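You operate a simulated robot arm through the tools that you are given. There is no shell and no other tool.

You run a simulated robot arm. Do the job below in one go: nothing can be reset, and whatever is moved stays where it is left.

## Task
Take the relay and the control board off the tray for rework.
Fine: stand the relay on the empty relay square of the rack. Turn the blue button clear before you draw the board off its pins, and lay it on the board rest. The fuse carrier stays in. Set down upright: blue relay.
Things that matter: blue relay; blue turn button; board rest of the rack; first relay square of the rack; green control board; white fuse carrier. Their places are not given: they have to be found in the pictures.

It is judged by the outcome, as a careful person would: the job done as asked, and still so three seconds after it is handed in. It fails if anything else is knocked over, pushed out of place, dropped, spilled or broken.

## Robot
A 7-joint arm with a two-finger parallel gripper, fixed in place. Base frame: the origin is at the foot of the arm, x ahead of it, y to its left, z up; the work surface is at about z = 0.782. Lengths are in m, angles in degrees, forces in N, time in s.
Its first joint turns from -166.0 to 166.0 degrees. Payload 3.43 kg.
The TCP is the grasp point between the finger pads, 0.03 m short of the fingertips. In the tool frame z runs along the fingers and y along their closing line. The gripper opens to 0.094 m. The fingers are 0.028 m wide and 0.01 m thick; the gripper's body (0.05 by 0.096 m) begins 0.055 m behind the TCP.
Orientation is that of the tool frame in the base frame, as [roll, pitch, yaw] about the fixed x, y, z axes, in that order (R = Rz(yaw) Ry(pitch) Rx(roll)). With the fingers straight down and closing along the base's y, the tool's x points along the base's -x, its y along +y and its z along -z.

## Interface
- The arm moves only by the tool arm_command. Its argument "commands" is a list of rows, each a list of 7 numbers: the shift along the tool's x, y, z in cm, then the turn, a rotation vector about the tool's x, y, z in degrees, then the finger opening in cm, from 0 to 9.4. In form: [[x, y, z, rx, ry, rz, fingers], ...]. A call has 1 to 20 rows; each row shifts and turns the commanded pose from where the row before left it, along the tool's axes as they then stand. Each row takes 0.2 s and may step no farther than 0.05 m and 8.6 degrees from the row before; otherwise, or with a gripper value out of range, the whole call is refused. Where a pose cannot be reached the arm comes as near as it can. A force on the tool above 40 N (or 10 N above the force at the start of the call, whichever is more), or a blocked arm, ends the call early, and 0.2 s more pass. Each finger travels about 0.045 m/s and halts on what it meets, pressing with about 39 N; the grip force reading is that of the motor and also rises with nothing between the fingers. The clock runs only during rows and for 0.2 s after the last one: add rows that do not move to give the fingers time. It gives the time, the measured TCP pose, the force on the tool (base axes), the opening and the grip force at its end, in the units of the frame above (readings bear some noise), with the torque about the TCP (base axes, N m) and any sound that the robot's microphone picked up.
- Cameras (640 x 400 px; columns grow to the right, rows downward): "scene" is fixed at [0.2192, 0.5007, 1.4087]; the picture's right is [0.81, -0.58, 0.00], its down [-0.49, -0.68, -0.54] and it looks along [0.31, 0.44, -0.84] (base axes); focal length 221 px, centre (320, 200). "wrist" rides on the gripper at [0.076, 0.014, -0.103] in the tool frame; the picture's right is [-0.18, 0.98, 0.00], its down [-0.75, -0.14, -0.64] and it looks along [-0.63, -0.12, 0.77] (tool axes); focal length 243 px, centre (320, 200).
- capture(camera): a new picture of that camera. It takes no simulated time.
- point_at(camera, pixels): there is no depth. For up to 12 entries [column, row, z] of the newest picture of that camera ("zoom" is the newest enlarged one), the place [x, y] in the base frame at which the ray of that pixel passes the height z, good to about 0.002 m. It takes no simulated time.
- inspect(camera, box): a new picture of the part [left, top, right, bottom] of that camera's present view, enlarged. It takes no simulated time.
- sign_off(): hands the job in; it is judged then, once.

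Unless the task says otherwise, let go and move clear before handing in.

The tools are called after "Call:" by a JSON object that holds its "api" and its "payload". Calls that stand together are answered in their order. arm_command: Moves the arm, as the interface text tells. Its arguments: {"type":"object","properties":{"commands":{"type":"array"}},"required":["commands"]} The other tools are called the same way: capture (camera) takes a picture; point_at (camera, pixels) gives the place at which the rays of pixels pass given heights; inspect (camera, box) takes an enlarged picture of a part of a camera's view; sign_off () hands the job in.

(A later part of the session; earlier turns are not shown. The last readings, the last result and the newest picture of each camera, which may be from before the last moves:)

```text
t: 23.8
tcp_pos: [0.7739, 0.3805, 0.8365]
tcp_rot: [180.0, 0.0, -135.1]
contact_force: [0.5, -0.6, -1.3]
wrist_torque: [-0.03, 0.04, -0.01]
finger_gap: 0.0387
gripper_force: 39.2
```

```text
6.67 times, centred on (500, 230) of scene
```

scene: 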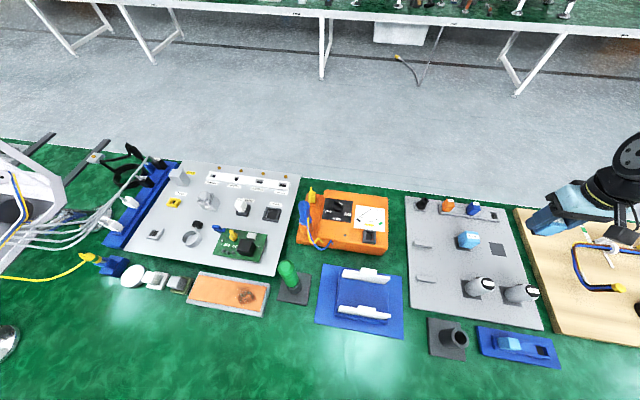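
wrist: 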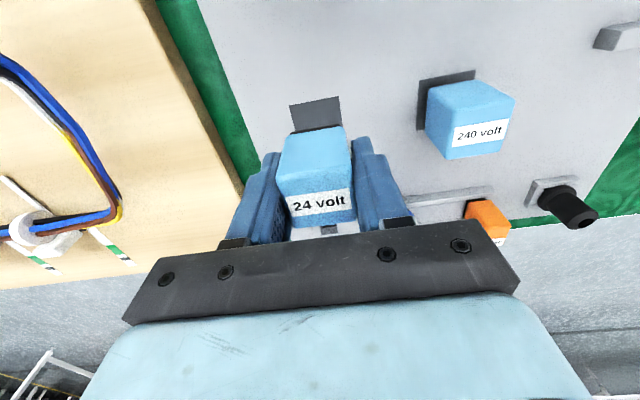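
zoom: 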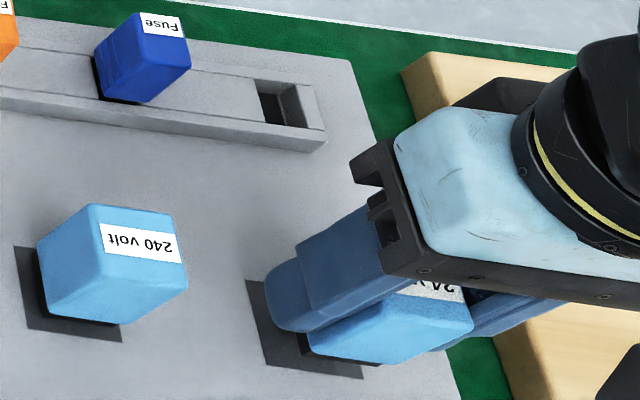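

Still a small gap; continue in 1.5 mm steps.

Call:
{"api": "arm_command", "payload": {"commands": [[0, 0, 0.15, 0, 0, 0, 2.5], [0, 0, 0.15, 0, 0, 0, 2.5], [0, 0, 0, 0, 0, 0, 2.5]]}}

Call:
{"api": "arm_command", "payload": {"commands": [[0, 0, 0.1, 0, 0, 0, 2.5], [0, 0, 0.1, 0, 0, 0, 2.5], [0, 0, 0, 0, 0, 0, 2.5]]}}

Call:
{"api": "inspect", "payload": {"camera": "wrist", "box": [220, 60, 420, 210]}}

Call:
{"api": "inspect", "payload": {"camera": "scene", "box": [460, 200, 540, 260]}}

```text
t: 24.6
tcp_pos: [0.7733, 0.3798, 0.834]
tcp_rot: [-180.0, 0.0, -134.9]
contact_force: [-0.6, 0.3, -0.7]
wrist_torque: [0.02, -0.02, 0.0]
finger_gap: 0.0385
gripper_force: 39.0
```

```text
t: 25.4
tcp_pos: [0.7747, 0.3793, 0.8317]
tcp_rot: [-179.9, 0.0, -135.1]
contact_force: [-0.1, -0.1, -0.7]
wrist_torque: [0.02, 0.04, -0.03]
finger_gap: 0.0386
gripper_force: 39.1
```

```text
2.67 times, centred on (320, 135) of wrist
```

zoom: 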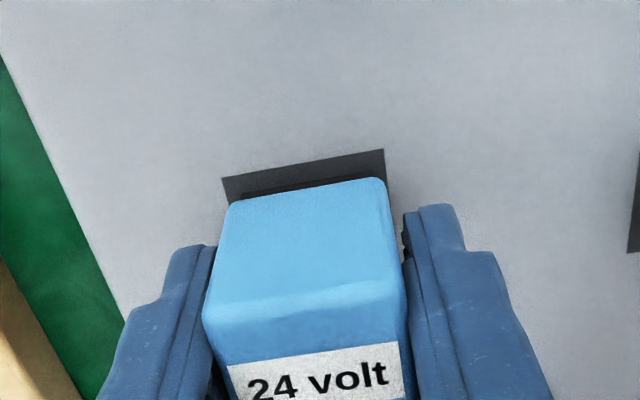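

```text
6.67 times, centred on (500, 230) of scene
```

zoom: 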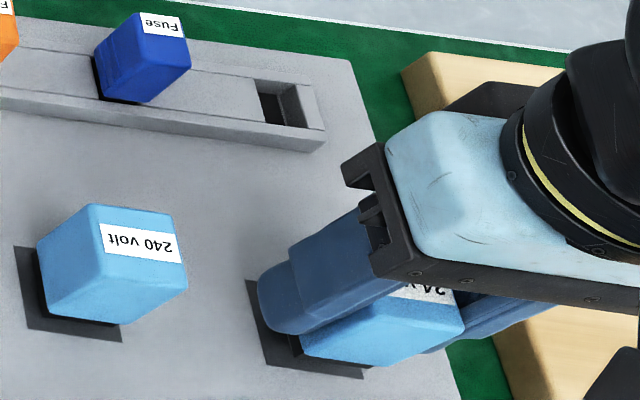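

Continue down in 1 mm steps with a 1 mm lateral correction.

Call:
{"api": "arm_command", "payload": {"commands": [[0, -0.1, 0.1, 0, 0, 0, 2.5], [0, 0, 0.1, 0, 0, 0, 2.5], [0, 0, 0, 0, 0, 0, 2.5]]}}

Call:
{"api": "arm_command", "payload": {"commands": [[0, 0, 0.1, 0, 0, 0, 2.5], [0, 0, 0, 0, 0, 0, 2.5]]}}

Call:
{"api": "arm_command", "payload": {"commands": [[0, 0, 0.1, 0, 0, 0, 2.5], [0, 0, 0, 0, 0, 0, 2.5]]}}

Call:
{"api": "inspect", "payload": {"camera": "wrist", "box": [220, 60, 420, 210]}}

Call:
{"api": "inspect", "payload": {"camera": "scene", "box": [460, 200, 540, 260]}}

```text
t: 26.2
tcp_pos: [0.775, 0.379, 0.8301]
tcp_rot: [180.0, 0.0, -135.1]
contact_force: [-0.1, 0.5, -1.0]
wrist_torque: [-0.01, -0.02, 0.0]
finger_gap: 0.0387
gripper_force: 39.5
```

```text
t: 26.8
tcp_pos: [0.7738, 0.3792, 0.8287]
tcp_rot: [180.0, 0.0, -135.0]
contact_force: [0.1, -0.6, -0.2]
wrist_torque: [-0.04, 0.0, 0.0]
finger_gap: 0.0386
gripper_force: 39.1
```

```text
t: 27.4
tcp_pos: [0.7739, 0.3791, 0.8274]
tcp_rot: [179.9, 0.0, -135.1]
contact_force: [0.1, -1.4, -1.4]
wrist_torque: [0.0, 0.01, -0.02]
finger_gap: 0.0385
gripper_force: 39.0
```

```text
2.67 times, centred on (320, 135) of wrist
```

zoom: 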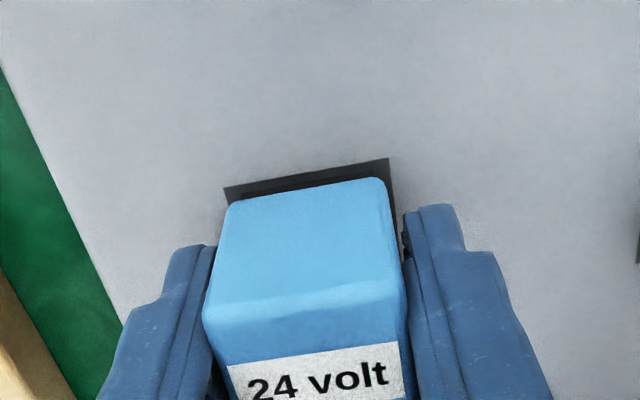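

```text
6.67 times, centred on (500, 230) of scene
```

zoom: 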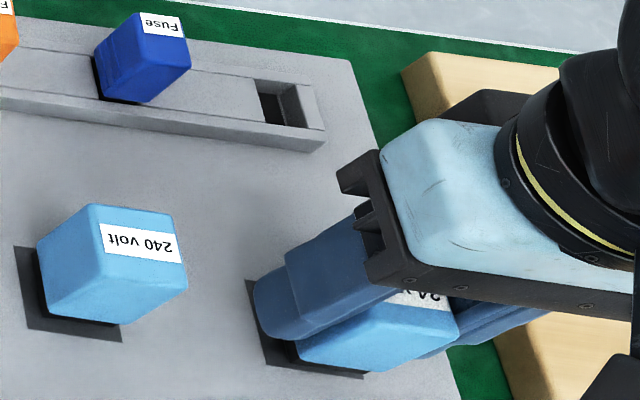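

Very near now but still no contact. Continue with 1 mm steps.

Call:
{"api": "arm_command", "payload": {"commands": [[0, 0, 0.1, 0, 0, 0, 2.5], [0, 0, 0, 0, 0, 0, 2.5]]}}

Call:
{"api": "arm_command", "payload": {"commands": [[0, 0, 0.1, 0, 0, 0, 2.5], [0, 0, 0, 0, 0, 0, 2.5]]}}

Call:
{"api": "inspect", "payload": {"camera": "wrist", "box": [220, 60, 420, 210]}}

Call:
{"api": "inspect", "payload": {"camera": "scene", "box": [460, 200, 540, 260]}}

```text
t: 28.0
tcp_pos: [0.7754, 0.3784, 0.8274]
tcp_rot: [-180.0, 0.0, -135.0]
contact_force: [-0.7, -0.3, -1.1]
wrist_torque: [0.03, 0.04, -0.02]
finger_gap: 0.0388
gripper_force: 38.4
```

```text
t: 28.6
tcp_pos: [0.7756, 0.3793, 0.8264]
tcp_rot: [180.0, 0.0, -135.0]
contact_force: [0.0, 1.2, -1.1]
wrist_torque: [-0.01, 0.01, 0.03]
finger_gap: 0.0385
gripper_force: 39.4
```

```text
2.67 times, centred on (320, 135) of wrist
```

zoom: 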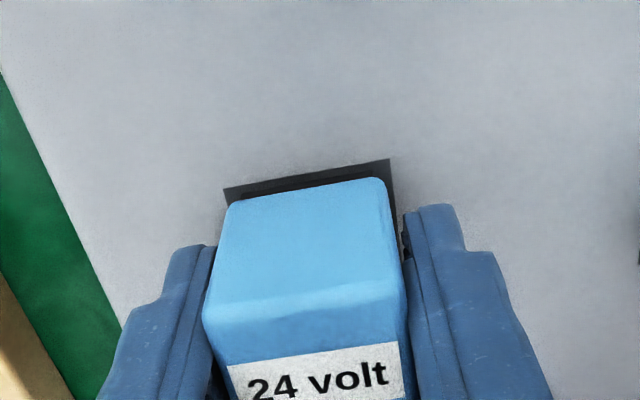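

```text
6.67 times, centred on (500, 230) of scene
```

zoom: 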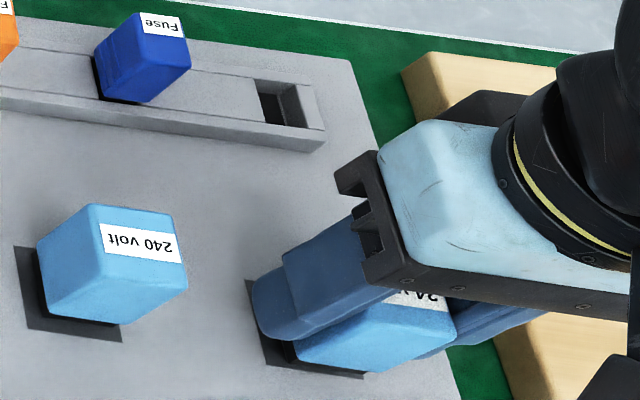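

Force still flat. Continue with slightly larger cumulative steps.

Call:
{"api": "arm_command", "payload": {"commands": [[0, 0, 0.1, 0, 0, 0, 2.5], [0, 0, 0, 0, 0, 0, 2.5], [0, 0, 0, 0, 0, 0, 2.5]]}}

Call:
{"api": "arm_command", "payload": {"commands": [[0, 0, 0.1, 0, 0, 0, 2.5], [0, 0, 0, 0, 0, 0, 2.5], [0, 0, 0, 0, 0, 0, 2.5]]}}

Call:
{"api": "inspect", "payload": {"camera": "wrist", "box": [270, 100, 380, 170]}}

```text
t: 29.4
tcp_pos: [0.7755, 0.3796, 0.8254]
tcp_rot: [-180.0, 0.0, -135.0]
contact_force: [-0.9, -0.1, -0.6]
wrist_torque: [0.01, 0.0, 0.0]
finger_gap: 0.0386
gripper_force: 39.7
```

```text
t: 30.2
tcp_pos: [0.775, 0.379, 0.8239]
tcp_rot: [180.0, 0.0, -135.0]
contact_force: [0.2, 0.5, -1.5]
wrist_torque: [0.03, 0.0, 0.02]
finger_gap: 0.0388
gripper_force: 39.3
```

```text
5.71 times, centred on (325, 135) of wrist
```

zoom: 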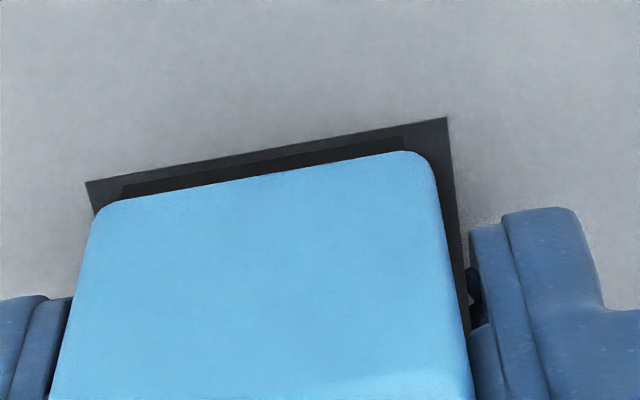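

The black base is nearly at the square; about to touch. Continue in 1 mm steps.

Call:
{"api": "arm_command", "payload": {"commands": [[0, 0, 0.1, 0, 0, 0, 2.5], [0, 0, 0, 0, 0, 0, 2.5], [0, 0, 0, 0, 0, 0, 2.5]]}}

Call:
{"api": "inspect", "payload": {"camera": "wrist", "box": [270, 100, 380, 170]}}

Call:
{"api": "inspect", "payload": {"camera": "scene", "box": [460, 200, 540, 260]}}

```text
t: 31.0
tcp_pos: [0.7746, 0.3797, 0.8234]
tcp_rot: [-180.0, -0.1, -135.0]
contact_force: [1.3, -0.5, 4.6]
wrist_torque: [0.0, -0.03, -0.02]
finger_gap: 0.0386
gripper_force: 39.0
```

```text
5.71 times, centred on (325, 135) of wrist
```

zoom: 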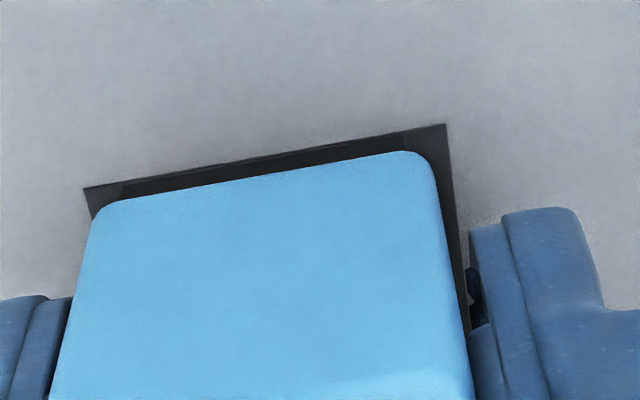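

```text
6.67 times, centred on (500, 230) of scene
```

zoom: 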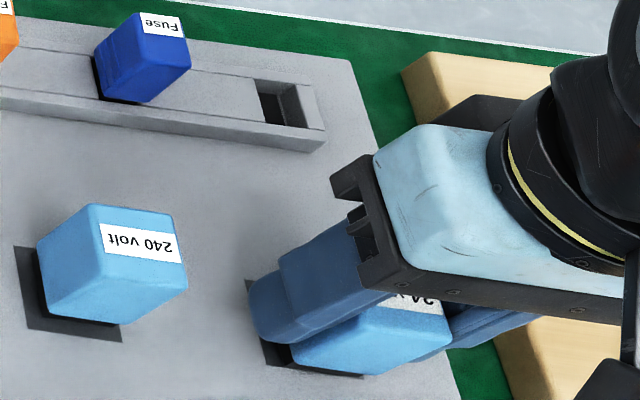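

Contact (Fz ≈ +5 N) with the base's front edge flush with the square's front edge, while side margins are equal; the relay should go ~3.5 mm away (tool −x). I'll lift 2 mm, shift, and lower again.

Call:
{"api": "arm_command", "payload": {"commands": [[0, 0, -0.3, 0, 0, 0, 2.5], [-0.35, 0, 0, 0, 0, 0, 2.5], [0, 0, 0.15, 0, 0, 0, 2.5], [0, 0, 0, 0, 0, 0, 2.5]]}}

Call:
{"api": "inspect", "payload": {"camera": "wrist", "box": [270, 100, 380, 170]}}

```text
t: 32.0
tcp_pos: [0.7773, 0.3833, 0.8246]
tcp_rot: [-180.0, -0.1, -135.1]
contact_force: [1.2, -0.6, -2.0]
wrist_torque: [-0.04, 0.01, -0.01]
finger_gap: 0.0385
gripper_force: 39.6
```

```text
5.71 times, centred on (325, 135) of wrist
```

zoom: 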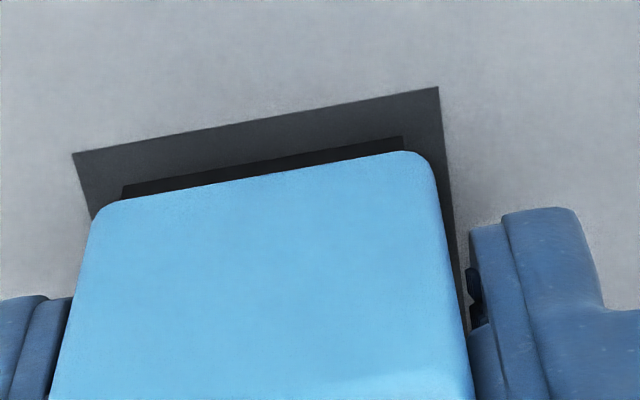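

Good margins all round now. Lower until contact.

Call:
{"api": "arm_command", "payload": {"commands": [[0, 0, 0.1, 0, 0, 0, 2.5], [0, 0, 0, 0, 0, 0, 2.5], [0, 0, 0, 0, 0, 0, 2.5]]}}

Call:
{"api": "arm_command", "payload": {"commands": [[0, 0, 0.07, 0, 0, 0, 2.5], [0, 0, 0, 0, 0, 0, 2.5], [0, 0, 0, 0, 0, 0, 2.5]]}}

Call:
{"api": "inspect", "payload": {"camera": "wrist", "box": [270, 100, 380, 170]}}

```text
t: 32.8
tcp_pos: [0.7767, 0.3816, 0.8236]
tcp_rot: [179.9, 0.0, -135.0]
contact_force: [0.4, -0.1, -1.4]
wrist_torque: [0.0, -0.02, 0.02]
finger_gap: 0.0385
gripper_force: 39.1
```

```text
t: 33.6
tcp_pos: [0.7773, 0.3812, 0.8226]
tcp_rot: [-180.0, 0.0, -135.0]
contact_force: [-1.3, 0.5, 4.8]
wrist_torque: [-0.03, 0.04, 0.03]
finger_gap: 0.0388
gripper_force: 39.2
```

```text
5.71 times, centred on (325, 135) of wrist
```

zoom: 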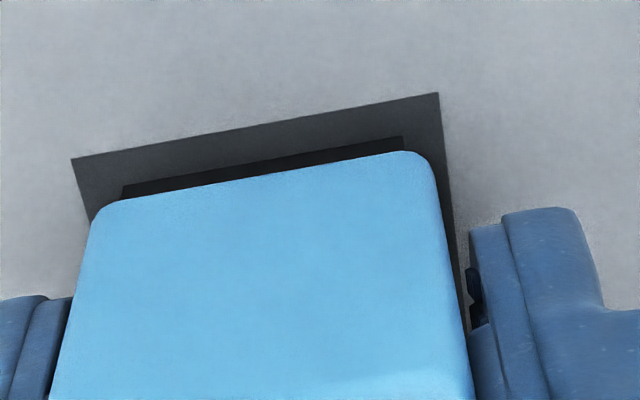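

The relay is resting on the square (Fz ≈ +5 N). Open to 5.5 cm and rise straight up.

Call:
{"api": "arm_command", "payload": {"commands": [[0, 0, 0, 0, 0, 0, 4.2], [0, 0, 0, 0, 0, 0, 4.8], [0, 0, 0, 0, 0, 0, 5.5], [0, 0, 0, 0, 0, 0, 5.5]]}}

Call:
{"api": "arm_command", "payload": {"commands": [[0, 0, -0.5, 0, 0, 0, 5.5], [0, 0, -1, 0, 0, 0, 5.5], [0, 0, -2, 0, 0, 0, 5.5], [0, 0, -3, 0, 0, 0, 5.5], [0, 0, -4, 0, 0, 0, 5.5], [0, 0, -4, 0, 0, 0, 5.5], [0, 0, -4, 0, 0, 0, 5.5], [0, 0, 0, 0, 0, 0, 5.5]]}}

Call:
{"api": "capture", "payload": {"camera": "wrist"}}

Call:
{"api": "inspect", "payload": {"camera": "scene", "box": [460, 210, 540, 270]}}

```text
t: 34.6
tcp_pos: [0.7769, 0.3832, 0.8238]
tcp_rot: [-179.9, -0.1, -135.1]
contact_force: [0.0, -0.5, -0.3]
wrist_torque: [0.02, 0.02, 0.01]
finger_gap: 0.0549
gripper_force: 0.1
```

```text
t: 36.4
tcp_pos: [0.7752, 0.3836, 1.0079]
tcp_rot: [-179.9, -0.1, -135.0]
contact_force: [-0.8, 0.4, 0.1]
wrist_torque: [-0.02, -0.01, -0.04]
finger_gap: 0.0549
gripper_force: 0.0
```

```text
taken
```

wrist: 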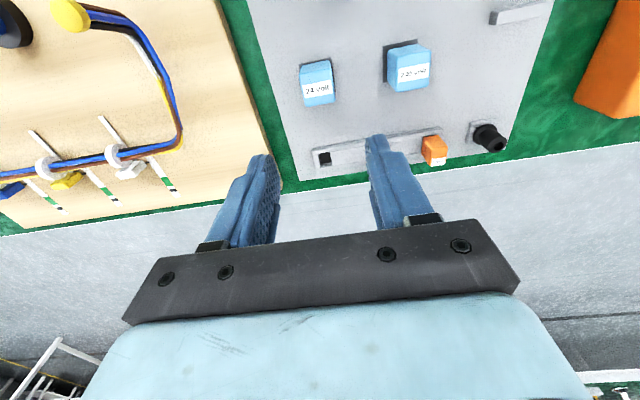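

```text
6.67 times, centred on (500, 240) of scene
```

zoom: 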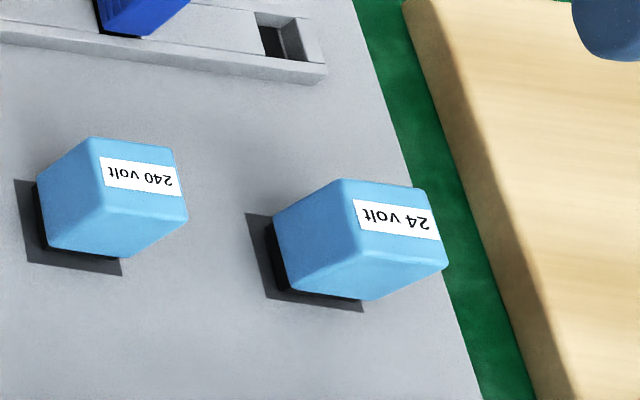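

The 24 V relay stands upright on its square, matching the 240 V one. Next, I'll pass over the board rest to measure its ribs.

Call:
{"api": "arm_command", "payload": {"commands": [[1.4, 3.8, 0, 0, 0, 0, 9.4], [1.4, 3.8, 0, 0, 0, 0, 9.4], [1.4, 3.8, 0, 0, 0, 0, 9.4], [1.4, 3.8, 0, 0, 0, 0, 9.4], [1.4, 3.8, 0, 0, 0, 0, 9.4], [1.4, 3.8, 0, 0, 0, 0, 9.4], [0, 0, 0, 0, 0, 0, 9.4]]}}

Call:
{"api": "capture", "payload": {"camera": "wrist"}}

Call:
{"api": "inspect", "payload": {"camera": "wrist", "box": [240, 20, 440, 170]}}

Call:
{"api": "capture", "payload": {"camera": "scene"}}

```text
t: 38.0
tcp_pos: [0.5553, 0.4825, 1.0059]
tcp_rot: [180.0, 0.0, -135.0]
contact_force: [0.1, -0.8, 0.2]
wrist_torque: [-0.02, 0.0, -0.01]
finger_gap: 0.0941
gripper_force: 0.1
```

```text
taken
```

wrist: 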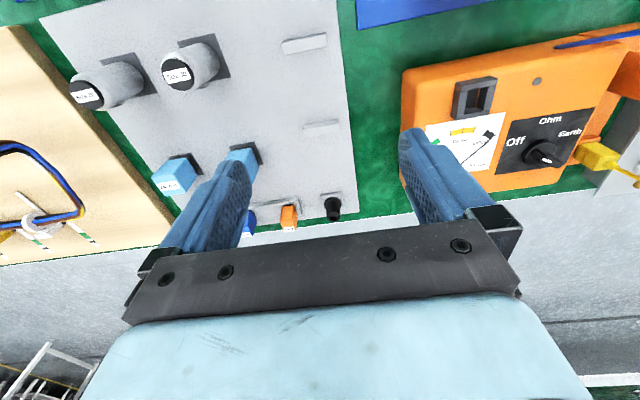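

```text
2.67 times, centred on (340, 95) of wrist
```

zoom: 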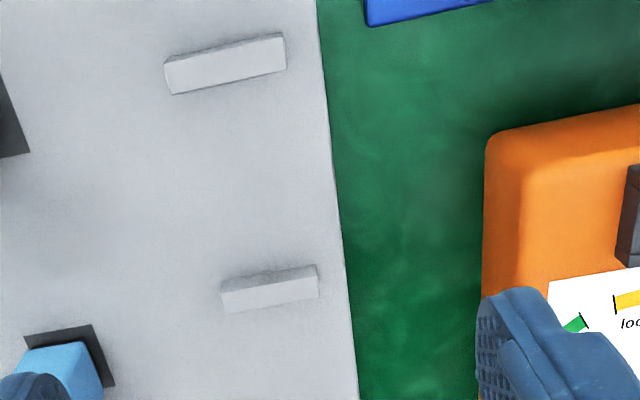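

```text
taken
```

scene: 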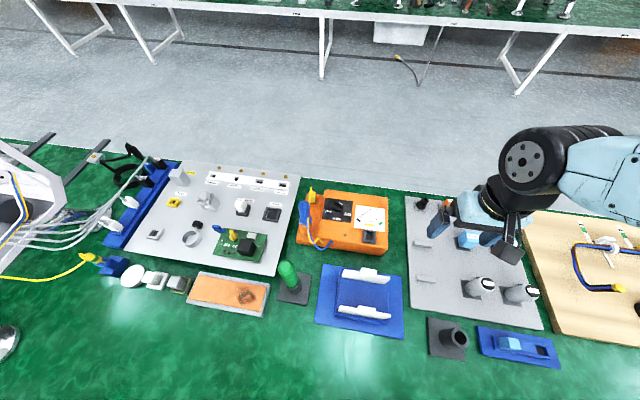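

The ribs are visible at zoom (228,67) and (271,293). Measuring at candidate heights from both cameras.

Call:
{"api": "point_at", "payload": {"camera": "zoom", "pixels": [[228, 69, 0.8], [228, 69, 0.81], [271, 293, 0.8], [271, 293, 0.81], [168, 68, 0.805], [285, 48, 0.805], [222, 291, 0.805], [318, 275, 0.805], [318, 0, 0.79], [357, 398, 0.79]]}}

Call:
{"api": "inspect", "payload": {"camera": "scene", "box": [395, 225, 455, 295]}}

```text
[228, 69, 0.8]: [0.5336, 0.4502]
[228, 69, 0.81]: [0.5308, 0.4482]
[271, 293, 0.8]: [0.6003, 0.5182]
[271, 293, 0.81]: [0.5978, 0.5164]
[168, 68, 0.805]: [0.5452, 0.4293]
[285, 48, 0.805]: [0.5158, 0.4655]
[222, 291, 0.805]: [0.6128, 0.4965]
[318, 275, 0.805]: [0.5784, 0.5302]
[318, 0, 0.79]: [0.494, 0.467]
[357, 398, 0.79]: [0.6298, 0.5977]
```

```text
5.71 times, centred on (425, 260) of scene
```

zoom: 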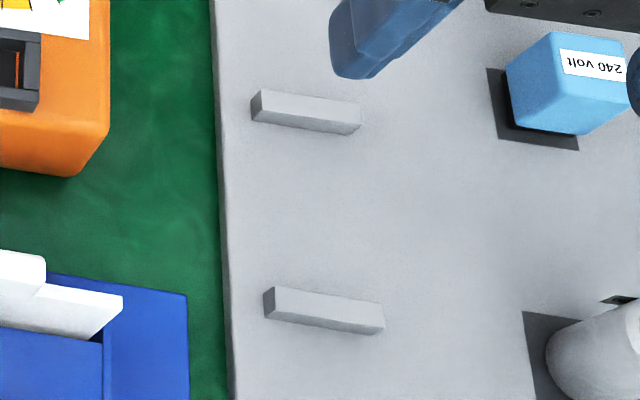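

Board rest: ribs centred at about (0.5333,0.4502) and (0.6003,0.5182), tops ~0.80, so rest centre ≈ (0.567,0.484) with the board's long side along the 45° line. Now I go back over the tray and turn the gripper 90° for the button.

Call:
{"api": "arm_command", "payload": {"commands": [[0, 0, -3, 0, 0, 0, 9.4], [0, 0, -3, 0, 0, 0, 9.4], [0, 4.5, 0, 0, 0, 0, 9.4], [0, 4.5, 0, 0, 0, 0, 9.4], [0, 4.5, 0, 0, 0, 0, 9.4], [0, 4.5, 0, 0, 0, 0, 9.4], [0, 4.5, 0, 0, 0, 0, 9.4], [0, 4.5, 0, 0, 0, 0, 9.4], [0, 4.5, 0, 0, 0, 0, 9.4], [0, 4.5, 0, 0, 0, 0, 9.4], [0, 4.5, 0, 0, 0, 0, 9.4], [0, 4.5, 0, 0, 0, 0, 9.4], [0, 4.5, 0, 0, 0, 0, 9.4], [0, 4.5, 0, 0, 0, 0, 9.4], [0, 4.3, 0, 0, 0, 0, 9.4], [0, 0, 0, 0, 0, 0, 9.4]]}}

Call:
{"api": "arm_command", "payload": {"commands": [[0, 0, 0, 0, 0, 7.5, 9.4], [0, 0, 0, 0, 0, 7.5, 9.4], [0, 0, 0, 0, 0, 7.5, 9.4], [0, 0, 0, 0, 0, 7.5, 9.4], [0, 0, 0, 0, 0, 7.5, 9.4], [0, 0, 0, 0, 0, 7.5, 9.4], [0, 0, 0, 0, 0, 7.5, 9.4], [0, 0, 0, 0, 0, 7.5, 9.4], [0, 0, 0, 0, 0, 7.5, 9.4], [0, 0, 0, 0, 0, 7.5, 9.4], [0, 0, 0, 0, 0, 7.5, 9.4], [0, 0, 0, 0, 0, 7.5, 9.4], [0, 0, 0, 0, 0, 0, 9.4]]}}

Call:
{"api": "capture", "payload": {"camera": "wrist"}}

Call:
{"api": "inspect", "payload": {"camera": "wrist", "box": [220, 20, 420, 170]}}

```text
t: 41.4
tcp_pos: [0.1435, 0.8956, 1.0693]
tcp_rot: [-180.0, 0.0, -135.0]
contact_force: [0.2, 0.1, 0.7]
wrist_torque: [0.02, 0.02, 0.01]
finger_gap: 0.0941
gripper_force: 0.0
```

```text
t: 44.2
tcp_pos: [0.1439, 0.8962, 1.0685]
tcp_rot: [-180.0, 0.0, 134.9]
contact_force: [-0.6, -0.2, -0.8]
wrist_torque: [0.01, 0.03, -0.01]
finger_gap: 0.0941
gripper_force: 0.1
```

```text
taken
```

wrist: 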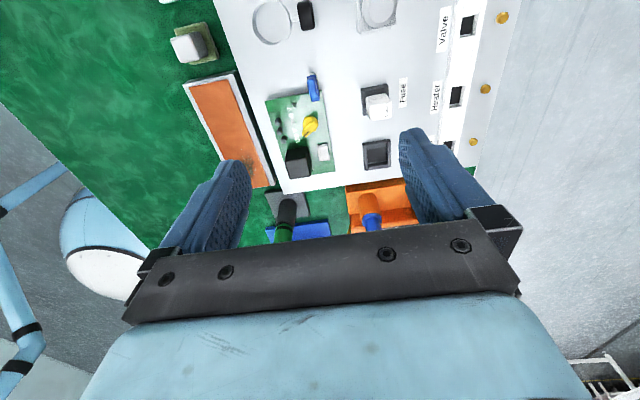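

```text
2.67 times, centred on (320, 95) of wrist
```

zoom: 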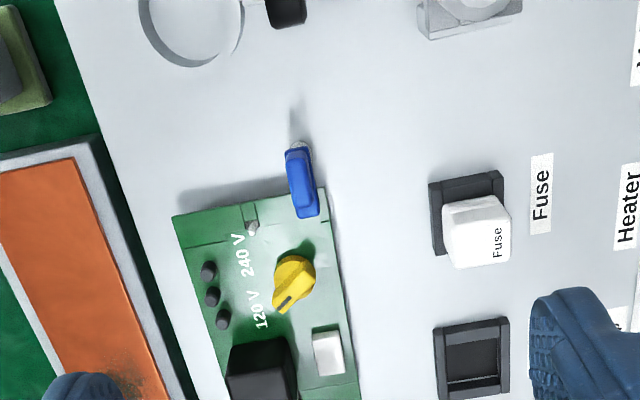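

This orientation is reachable. The blue button is at wrist (313,87), its bar running over the board corner. I'll lower and look closely.

Call:
{"api": "arm_command", "payload": {"commands": [[0, 0, 4, 0, 0, 0, 9.4], [0, 0, 4, 0, 0, 0, 9.4], [0, 0, 2, 0, 0, 0, 9.4], [0, 0, 0, 0, 0, 0, 9.4]]}}

Call:
{"api": "capture", "payload": {"camera": "wrist"}}

Call:
{"api": "inspect", "payload": {"camera": "wrist", "box": [220, 40, 420, 190]}}

Call:
{"api": "inspect", "payload": {"camera": "wrist", "box": [270, 60, 370, 140]}}

```text
t: 45.2
tcp_pos: [0.1455, 0.8974, 0.9679]
tcp_rot: [-180.0, 0.1, 135.0]
contact_force: [-0.6, -0.6, 0.5]
wrist_torque: [-0.01, 0.04, 0.02]
finger_gap: 0.0939
gripper_force: 0.1
```

```text
taken
```

wrist: 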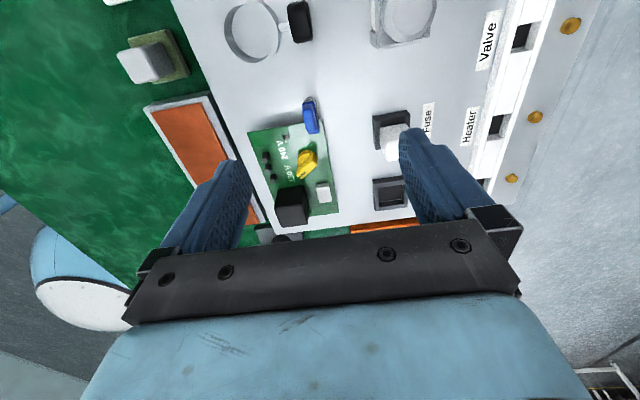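

```text
2.67 times, centred on (320, 115) of wrist
```

zoom: 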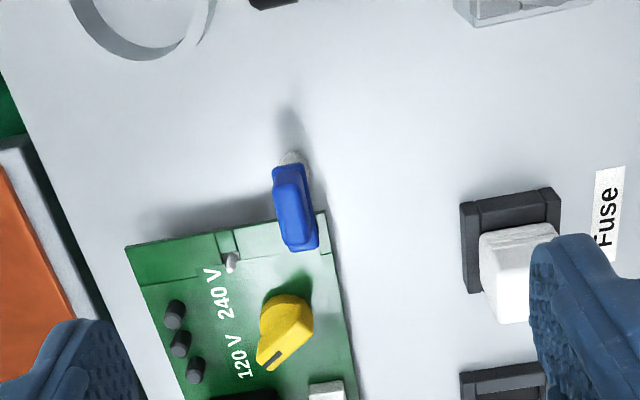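

```text
5.00 times, centred on (320, 100) of wrist
```

zoom: 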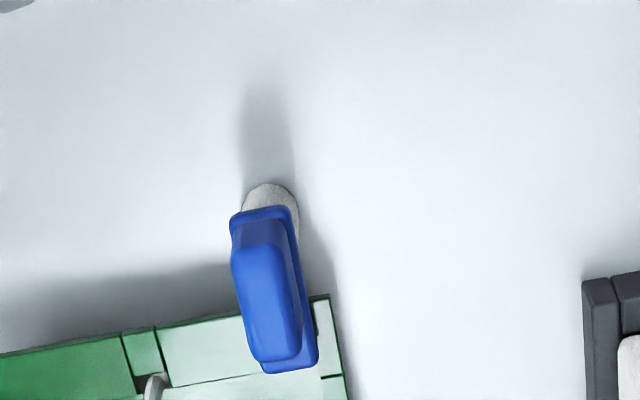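

Triangulating both views: button centre ≈ (0.144,0.882), its bar at z ≈ 0.837 and thumb fin top ≈ 0.853. I'll centre over it, narrow the fingers to 3 cm, and drop to z ≈ 0.905 to look again.

Call:
{"api": "arm_command", "payload": {"commands": [[-0.95, -1.1, 0, 0, 0, 0, 6], [0, 0, 2, 0, 0, 0, 3], [0, 0, 2, 0, 0, 0, 3], [0, 0, 2, 0, 0, 0, 3], [0, 0, 0, 0, 0, 0, 3], [0, 0, 0, 0, 0, 0, 3]]}}

Call:
{"api": "capture", "payload": {"camera": "wrist"}}

Call:
{"api": "inspect", "payload": {"camera": "wrist", "box": [250, 90, 390, 190]}}

```text
t: 46.6
tcp_pos: [0.1434, 0.882, 0.9083]
tcp_rot: [-179.9, 0.0, 135.0]
contact_force: [-0.6, 0.0, -0.3]
wrist_torque: [0.03, -0.02, 0.0]
finger_gap: 0.0299
gripper_force: 0.1
```

```text
taken
```

wrist: 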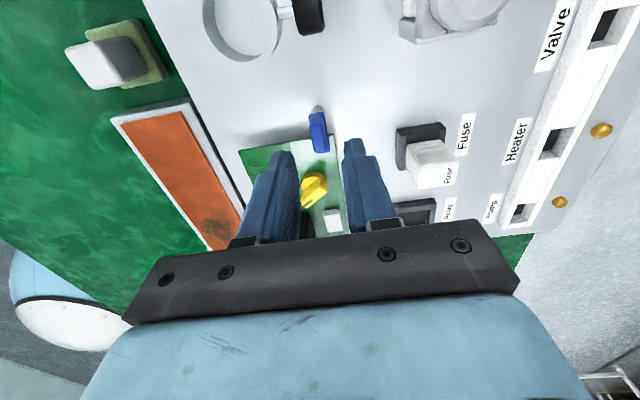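

```text
4.00 times, centred on (320, 140) of wrist
```

zoom: 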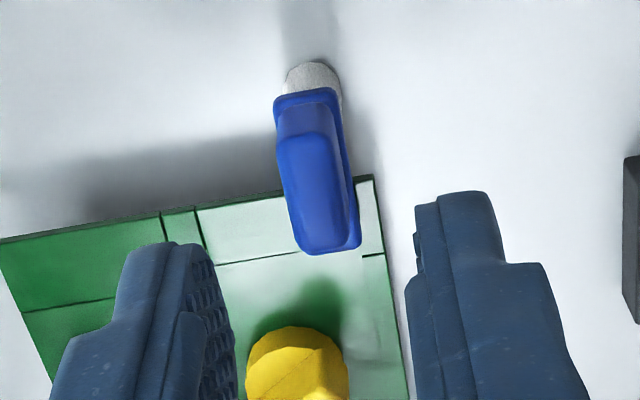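

The fin is centred in the gripper (wrist (319,138), predicted (320,140)). I'll lower straddling it with a 2.2 cm gap to fingertip height ≈ 0.846.

Call:
{"api": "arm_command", "payload": {"commands": [[0, 0, 1, 0, 0, 0, 2.4], [0, 0, 1, 0, 0, 0, 2.2], [0, 0, 0.6, 0, 0, 0, 2.2], [0, 0, 0.6, 0, 0, 0, 2.2], [0, 0, 0, 0, 0, 0, 2.2]]}}

Call:
{"api": "capture", "payload": {"camera": "wrist"}}

Call:
{"api": "inspect", "payload": {"camera": "wrist", "box": [250, 110, 390, 220]}}

Call:
{"api": "capture", "payload": {"camera": "scene"}}

```text
t: 47.8
tcp_pos: [0.143, 0.8813, 0.8756]
tcp_rot: [180.0, -0.1, 135.0]
contact_force: [-0.4, -0.9, 0.7]
wrist_torque: [-0.02, 0.0, 0.0]
finger_gap: 0.022
gripper_force: 0.1
```

```text
taken
```

wrist: 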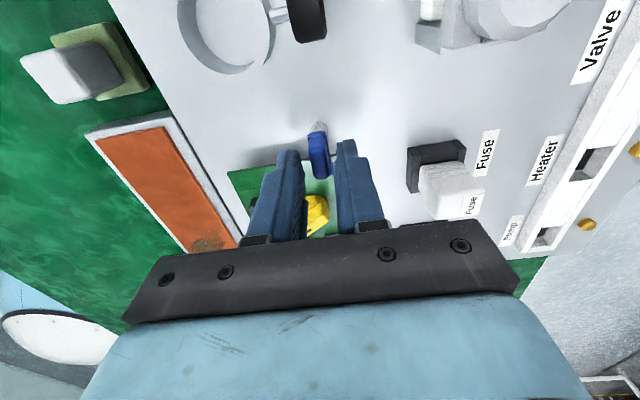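

```text
3.64 times, centred on (320, 165) of wrist
```

zoom: 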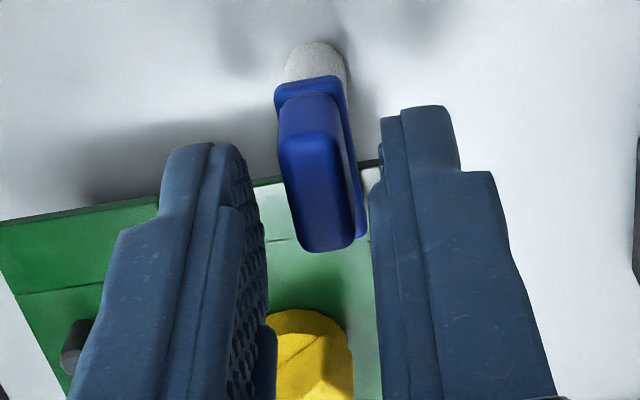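

```text
taken
```

scene: 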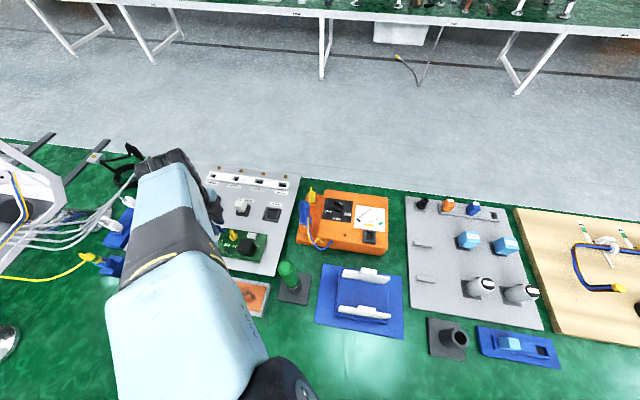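

The fin sits between the fingertips with its top at row ~164. I'll lower 2.5 mm more, narrow to 1.5 cm, and begin turning so the board-side end swings outward off the board.

Call:
{"api": "arm_command", "payload": {"commands": [[0, 0, 0.25, 0, 0, 0, 2.2], [0, 0, 0, 0, 0, 0, 1.5], [0, 0, 0, 0, 0, 0, 1.5], [0, 0, 0, 0, 0, -7, 1.5], [0, 0, 0, 0, 0, -7, 1.5], [0, 0, 0, 0, 0, -7, 1.5], [0, 0, 0, 0, 0, -7, 1.5], [0, 0, 0, 0, 0, 0, 1.5]]}}

Call:
{"api": "capture", "payload": {"camera": "wrist"}}

Call:
{"api": "inspect", "payload": {"camera": "wrist", "box": [250, 110, 390, 220]}}

```text
t: 49.6
tcp_pos: [0.1433, 0.8803, 0.8752]
tcp_rot: [-180.0, 0.1, 163.1]
contact_force: [-0.4, 3.8, 0.8]
wrist_torque: [0.07, 0.07, -0.06]
finger_gap: 0.0168
gripper_force: 1.3
```

```text
taken
```

wrist: 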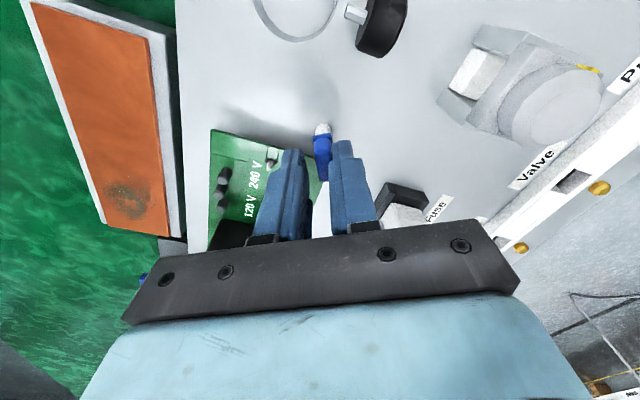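

```text
3.64 times, centred on (320, 165) of wrist
```

zoom: 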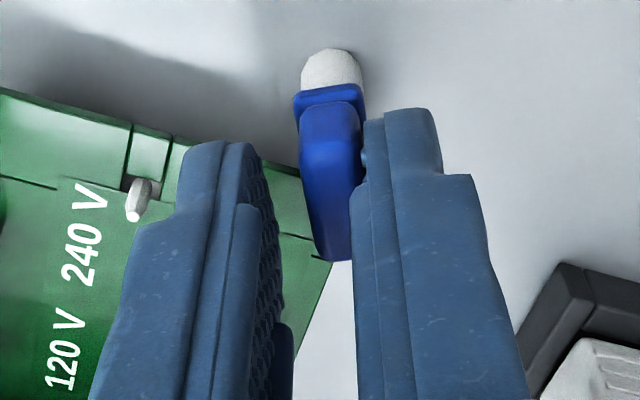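

The button turns with the fingers. Continue rotating.

Call:
{"api": "arm_command", "payload": {"commands": [[0, 0, 0, 0, 0, -7, 1.5], [0, 0, 0, 0, 0, -7, 1.5], [0, 0, 0, 0, 0, -7, 1.5], [0, 0, 0, 0, 0, -7, 1.5], [0, 0, 0, 0, 0, -7, 1.5], [0, 0, 0, 0, 0, -7, 1.5], [0, 0, 0, 0, 0, -7, 1.5], [0, 0, 0, 0, 0, -7, 1.5], [0, 0, 0, 0, 0, -7, 1.5], [0, 0, 0, 0, 0, 0, 1.5]]}}

Call:
{"api": "capture", "payload": {"camera": "wrist"}}

Call:
{"api": "inspect", "payload": {"camera": "wrist", "box": [250, 110, 390, 220]}}

```text
t: 51.8
tcp_pos: [0.1417, 0.8819, 0.8739]
tcp_rot: [-179.9, 0.0, -133.9]
contact_force: [-6.0, 6.8, -0.1]
wrist_torque: [0.19, 0.14, -0.1]
finger_gap: 0.0204
gripper_force: 4.6
```

```text
taken
```

wrist: 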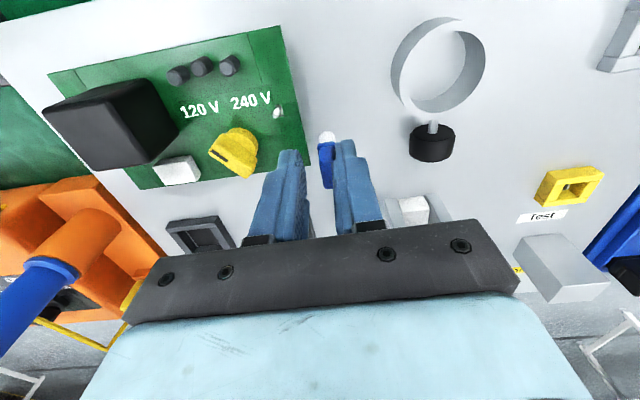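

```text
3.64 times, centred on (320, 165) of wrist
```

zoom: 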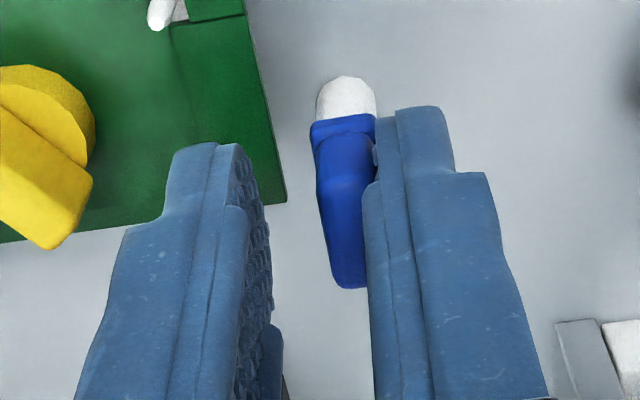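

The button now lies across, clear of the board corner (board edge at zoom 285, bar at 312+). I'll recentre 4 mm to relieve the side force, open slightly and lift to check.

Call:
{"api": "arm_command", "payload": {"commands": [[0, 0.2, 0, 0, 0, 0, 2.2], [0, 0.2, 0, 0, 0, 0, 2.6], [0, 0, 0, 0, 0, 0, 2.6], [0, 0, -0.5, 0, 0, 0, 2.6], [0, 0, -1, 0, 0, 0, 2.6], [0, 0, -2, 0, 0, 0, 2.6], [0, 0, -3, 0, 0, 0, 2.6], [0, 0, -3, 0, 0, 0, 4], [0, 0, 0, 0, 0, 0, 6]]}}

Call:
{"api": "capture", "payload": {"camera": "wrist"}}

Call:
{"api": "inspect", "payload": {"camera": "wrist", "box": [230, 40, 400, 160]}}

```text
t: 53.8
tcp_pos: [0.1391, 0.8842, 0.9693]
tcp_rot: [180.0, 0.1, -134.0]
contact_force: [-0.2, 0.2, -0.6]
wrist_torque: [0.01, 0.02, 0.0]
finger_gap: 0.0601
gripper_force: 0.1
```

```text
taken
```

wrist: 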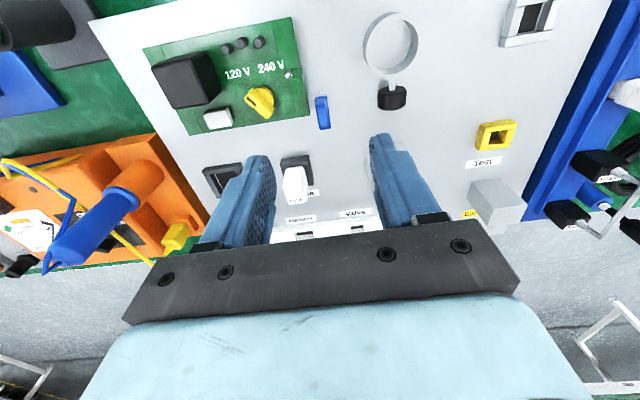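

```text
3.33 times, centred on (315, 100) of wrist
```

zoom: 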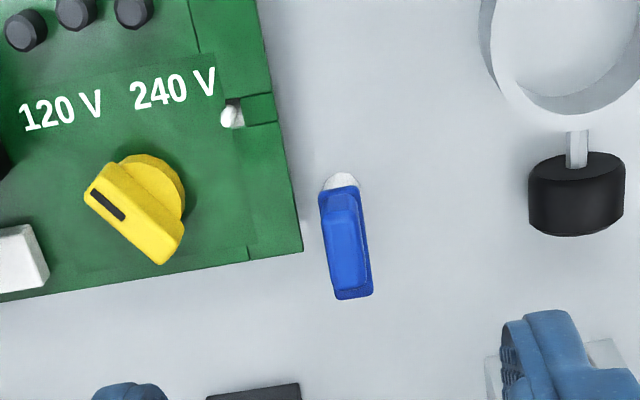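

The button is now turned clear of the board (bar along the tray's other axis, gap at zoom 302→318). Next measure the board accurately: enlarge its whole outline.

Call:
{"api": "inspect", "payload": {"camera": "wrist", "box": [130, 5, 330, 145]}}

```text
2.86 times, centred on (230, 75) of wrist
```

zoom: 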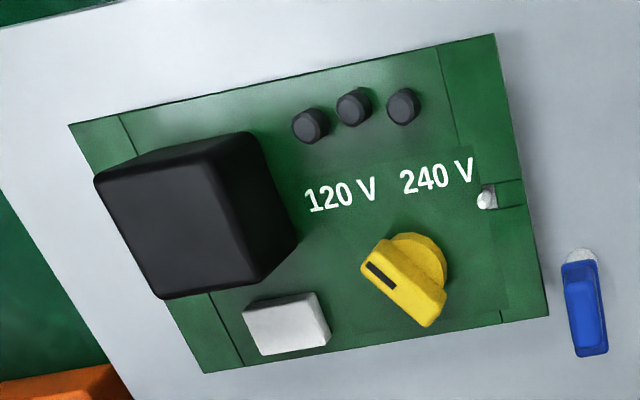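

Call:
{"api": "point_at", "payload": {"camera": "zoom", "pixels": [[69, 124, 0.8], [494, 34, 0.8], [549, 316, 0.8], [204, 373, 0.8], [69, 124, 0.82], [494, 34, 0.82], [549, 316, 0.82], [204, 373, 0.82]]}}

```text
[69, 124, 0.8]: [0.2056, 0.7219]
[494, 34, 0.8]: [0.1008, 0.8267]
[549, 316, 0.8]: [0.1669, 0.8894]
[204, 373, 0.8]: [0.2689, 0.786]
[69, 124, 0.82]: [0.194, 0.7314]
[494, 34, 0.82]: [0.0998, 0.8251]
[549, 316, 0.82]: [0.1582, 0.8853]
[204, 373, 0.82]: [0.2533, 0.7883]
```

Combining views, the board's top is at z ≈ 0.833 (it stands ~4 cm above the tray), size ≈ 0.127 × 0.080, centre ≈ (0.172,0.8095). I'll move above it and turn the gripper back so it closes across the short side.

Call:
{"api": "arm_command", "payload": {"commands": [[1.55, -3.79, 0, 0, 0, 0, 9.4], [1.55, -3.79, 0, 0, 0, 0, 9.4], [0, 0, 0, 0, 0, 7.6, 9.4], [0, 0, 0, 0, 0, 7.6, 9.4], [0, 0, 0, 0, 0, 7.6, 9.4], [0, 0, 0, 0, 0, 7.6, 9.4], [0, 0, 0, 0, 0, 7.6, 9.4], [0, 0, 0, 0, 0, 7.6, 9.4], [0, 0, 0, 0, 0, 7.6, 9.4], [0, 0, 0, 0, 0, 7.6, 9.4], [0, 0, 0, 0, 0, 7.6, 9.4], [0, 0, 0, 0, 0, 7.6, 9.4], [0, 0, 0, 0, 0, 7.6, 9.4], [0, 0, 0, 0, 0, 7.4, 9.4], [0, 0, 0, 0, 0, 0, 9.4]]}}

Call:
{"api": "capture", "payload": {"camera": "wrist"}}

Call:
{"api": "inspect", "payload": {"camera": "wrist", "box": [200, 20, 420, 180]}}

Call:
{"api": "capture", "payload": {"camera": "scene"}}

```text
t: 57.0
tcp_pos: [0.1733, 0.8086, 0.9708]
tcp_rot: [180.0, -0.1, 134.9]
contact_force: [0.1, -0.2, 0.4]
wrist_torque: [0.01, -0.02, 0.03]
finger_gap: 0.0941
gripper_force: 0.0
```

```text
taken
```

wrist: 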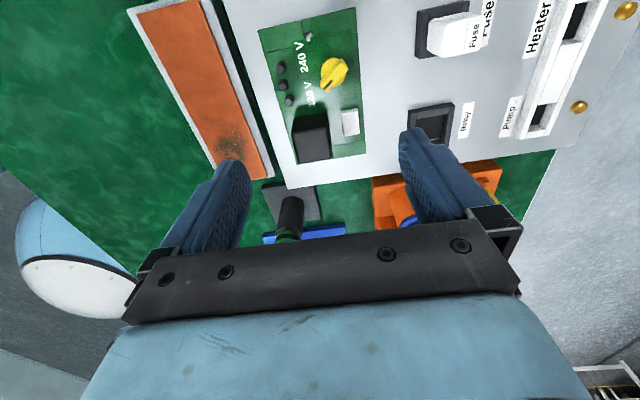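

```text
2.50 times, centred on (310, 100) of wrist
```

zoom: 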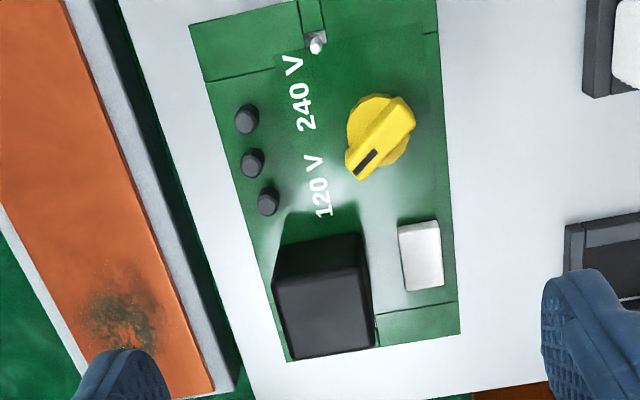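

```text
taken
```

scene: 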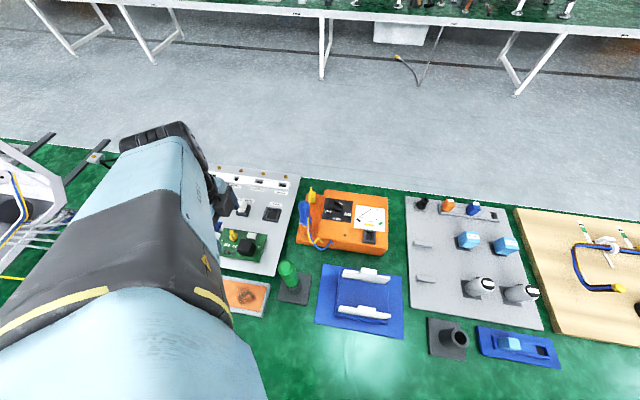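

Check the board's corners from this pose at z 0.833.

Call:
{"api": "point_at", "payload": {"camera": "zoom", "pixels": [[190, 27, 0.833], [287, 362, 0.833], [460, 335, 0.833], [436, 5, 0.833], [190, 27, 0.82], [287, 362, 0.82], [460, 335, 0.82]]}}

Call:
{"api": "inspect", "payload": {"camera": "wrist", "box": [250, 0, 370, 75]}}

```text
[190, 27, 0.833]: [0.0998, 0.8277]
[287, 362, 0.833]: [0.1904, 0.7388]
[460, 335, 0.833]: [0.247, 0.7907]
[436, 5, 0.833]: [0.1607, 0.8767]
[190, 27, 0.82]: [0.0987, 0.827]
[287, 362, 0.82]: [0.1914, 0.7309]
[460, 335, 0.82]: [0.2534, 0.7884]
```

```text
5.33 times, centred on (310, 38) of wrist
```

zoom: 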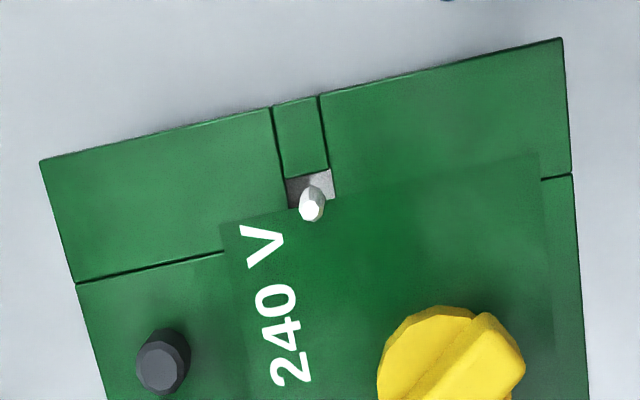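

Measurements agree; the board is centred under the gripper. I'll descend to TCP z≈0.89 and look at the finger clearance.

Call:
{"api": "arm_command", "payload": {"commands": [[-0.4, 0, 2, 0, 0, 0, 9.4], [0, 0, 2, 0, 0, 0, 9.4], [0, 0, 2, 0, 0, 0, 9.4], [0, 0, 1.8, 0, 0, 0, 9.4], [0, 0, 0, 0, 0, 0, 9.4]]}}

Call:
{"api": "capture", "payload": {"camera": "wrist"}}

Call:
{"api": "inspect", "payload": {"camera": "wrist", "box": [180, 80, 460, 240]}}

```text
t: 58.2
tcp_pos: [0.1745, 0.8056, 0.8908]
tcp_rot: [-180.0, 0.0, 135.0]
contact_force: [-0.4, -0.2, -0.6]
wrist_torque: [0.02, -0.01, -0.01]
finger_gap: 0.0938
gripper_force: 0.1
```

```text
taken
```

wrist: 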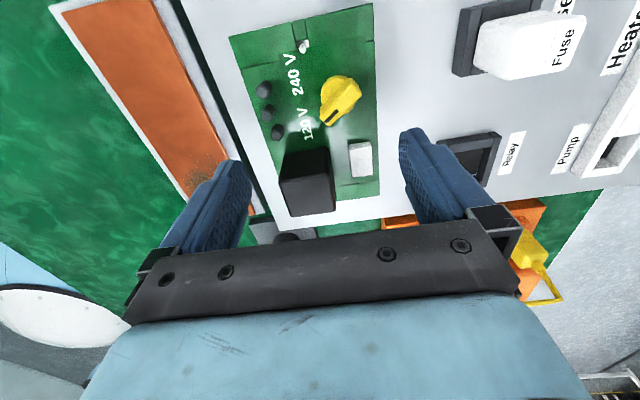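

```text
2.29 times, centred on (320, 160) of wrist
```

zoom: 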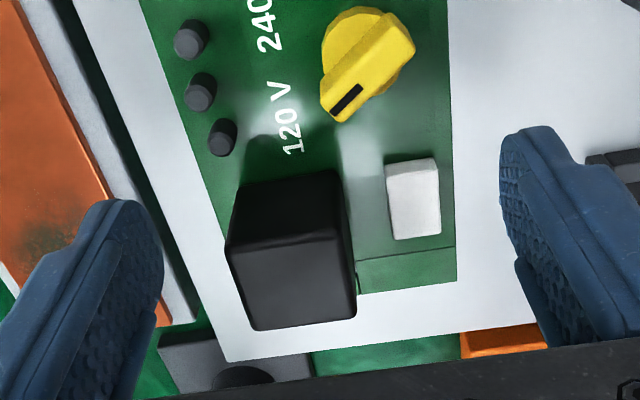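

The board spans ±0.040 about the tool centre, with fingers at ±0.047, so I'll descend so the fingertips sit ~1 cm below the board top.

Call:
{"api": "arm_command", "payload": {"commands": [[0, 0, 1, 0, 0, 0, 9.4], [0, 0, 1, 0, 0, 0, 9.4], [0, 0, 1, 0, 0, 0, 9.4], [0, 0, 0.7, 0, 0, 0, 9.4], [0, 0, 0, 0, 0, 0, 9.4]]}}

Call:
{"api": "capture", "payload": {"camera": "wrist"}}

Call:
{"api": "inspect", "payload": {"camera": "wrist", "box": [180, 80, 460, 240]}}

Call:
{"api": "inspect", "payload": {"camera": "scene", "box": [190, 190, 310, 290]}}

```text
t: 59.4
tcp_pos: [0.1759, 0.8075, 0.8535]
tcp_rot: [179.9, 0.0, 135.0]
contact_force: [-0.1, 1.3, -0.2]
wrist_torque: [0.0, 0.02, 0.0]
finger_gap: 0.0941
gripper_force: 0.0
```

```text
taken
```

wrist: 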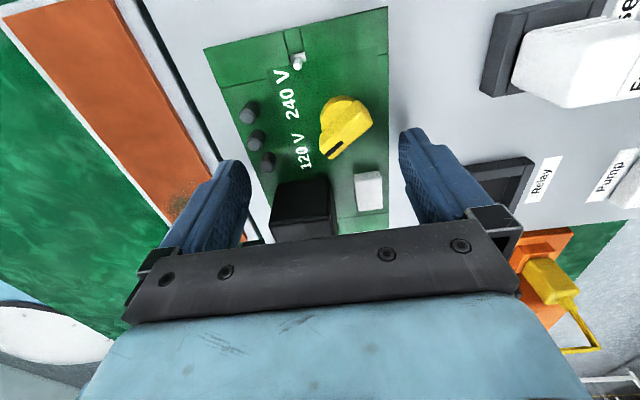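

```text
2.29 times, centred on (320, 160) of wrist
```

zoom: 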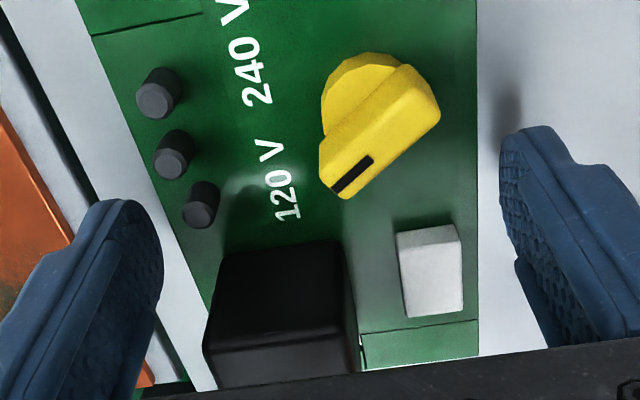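

```text
4.00 times, centred on (250, 240) of scene
```

zoom: 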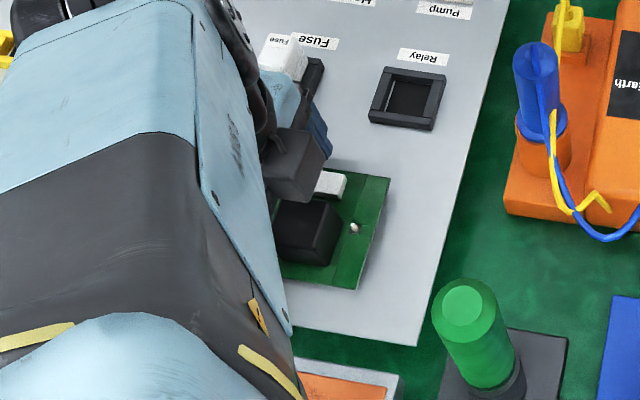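

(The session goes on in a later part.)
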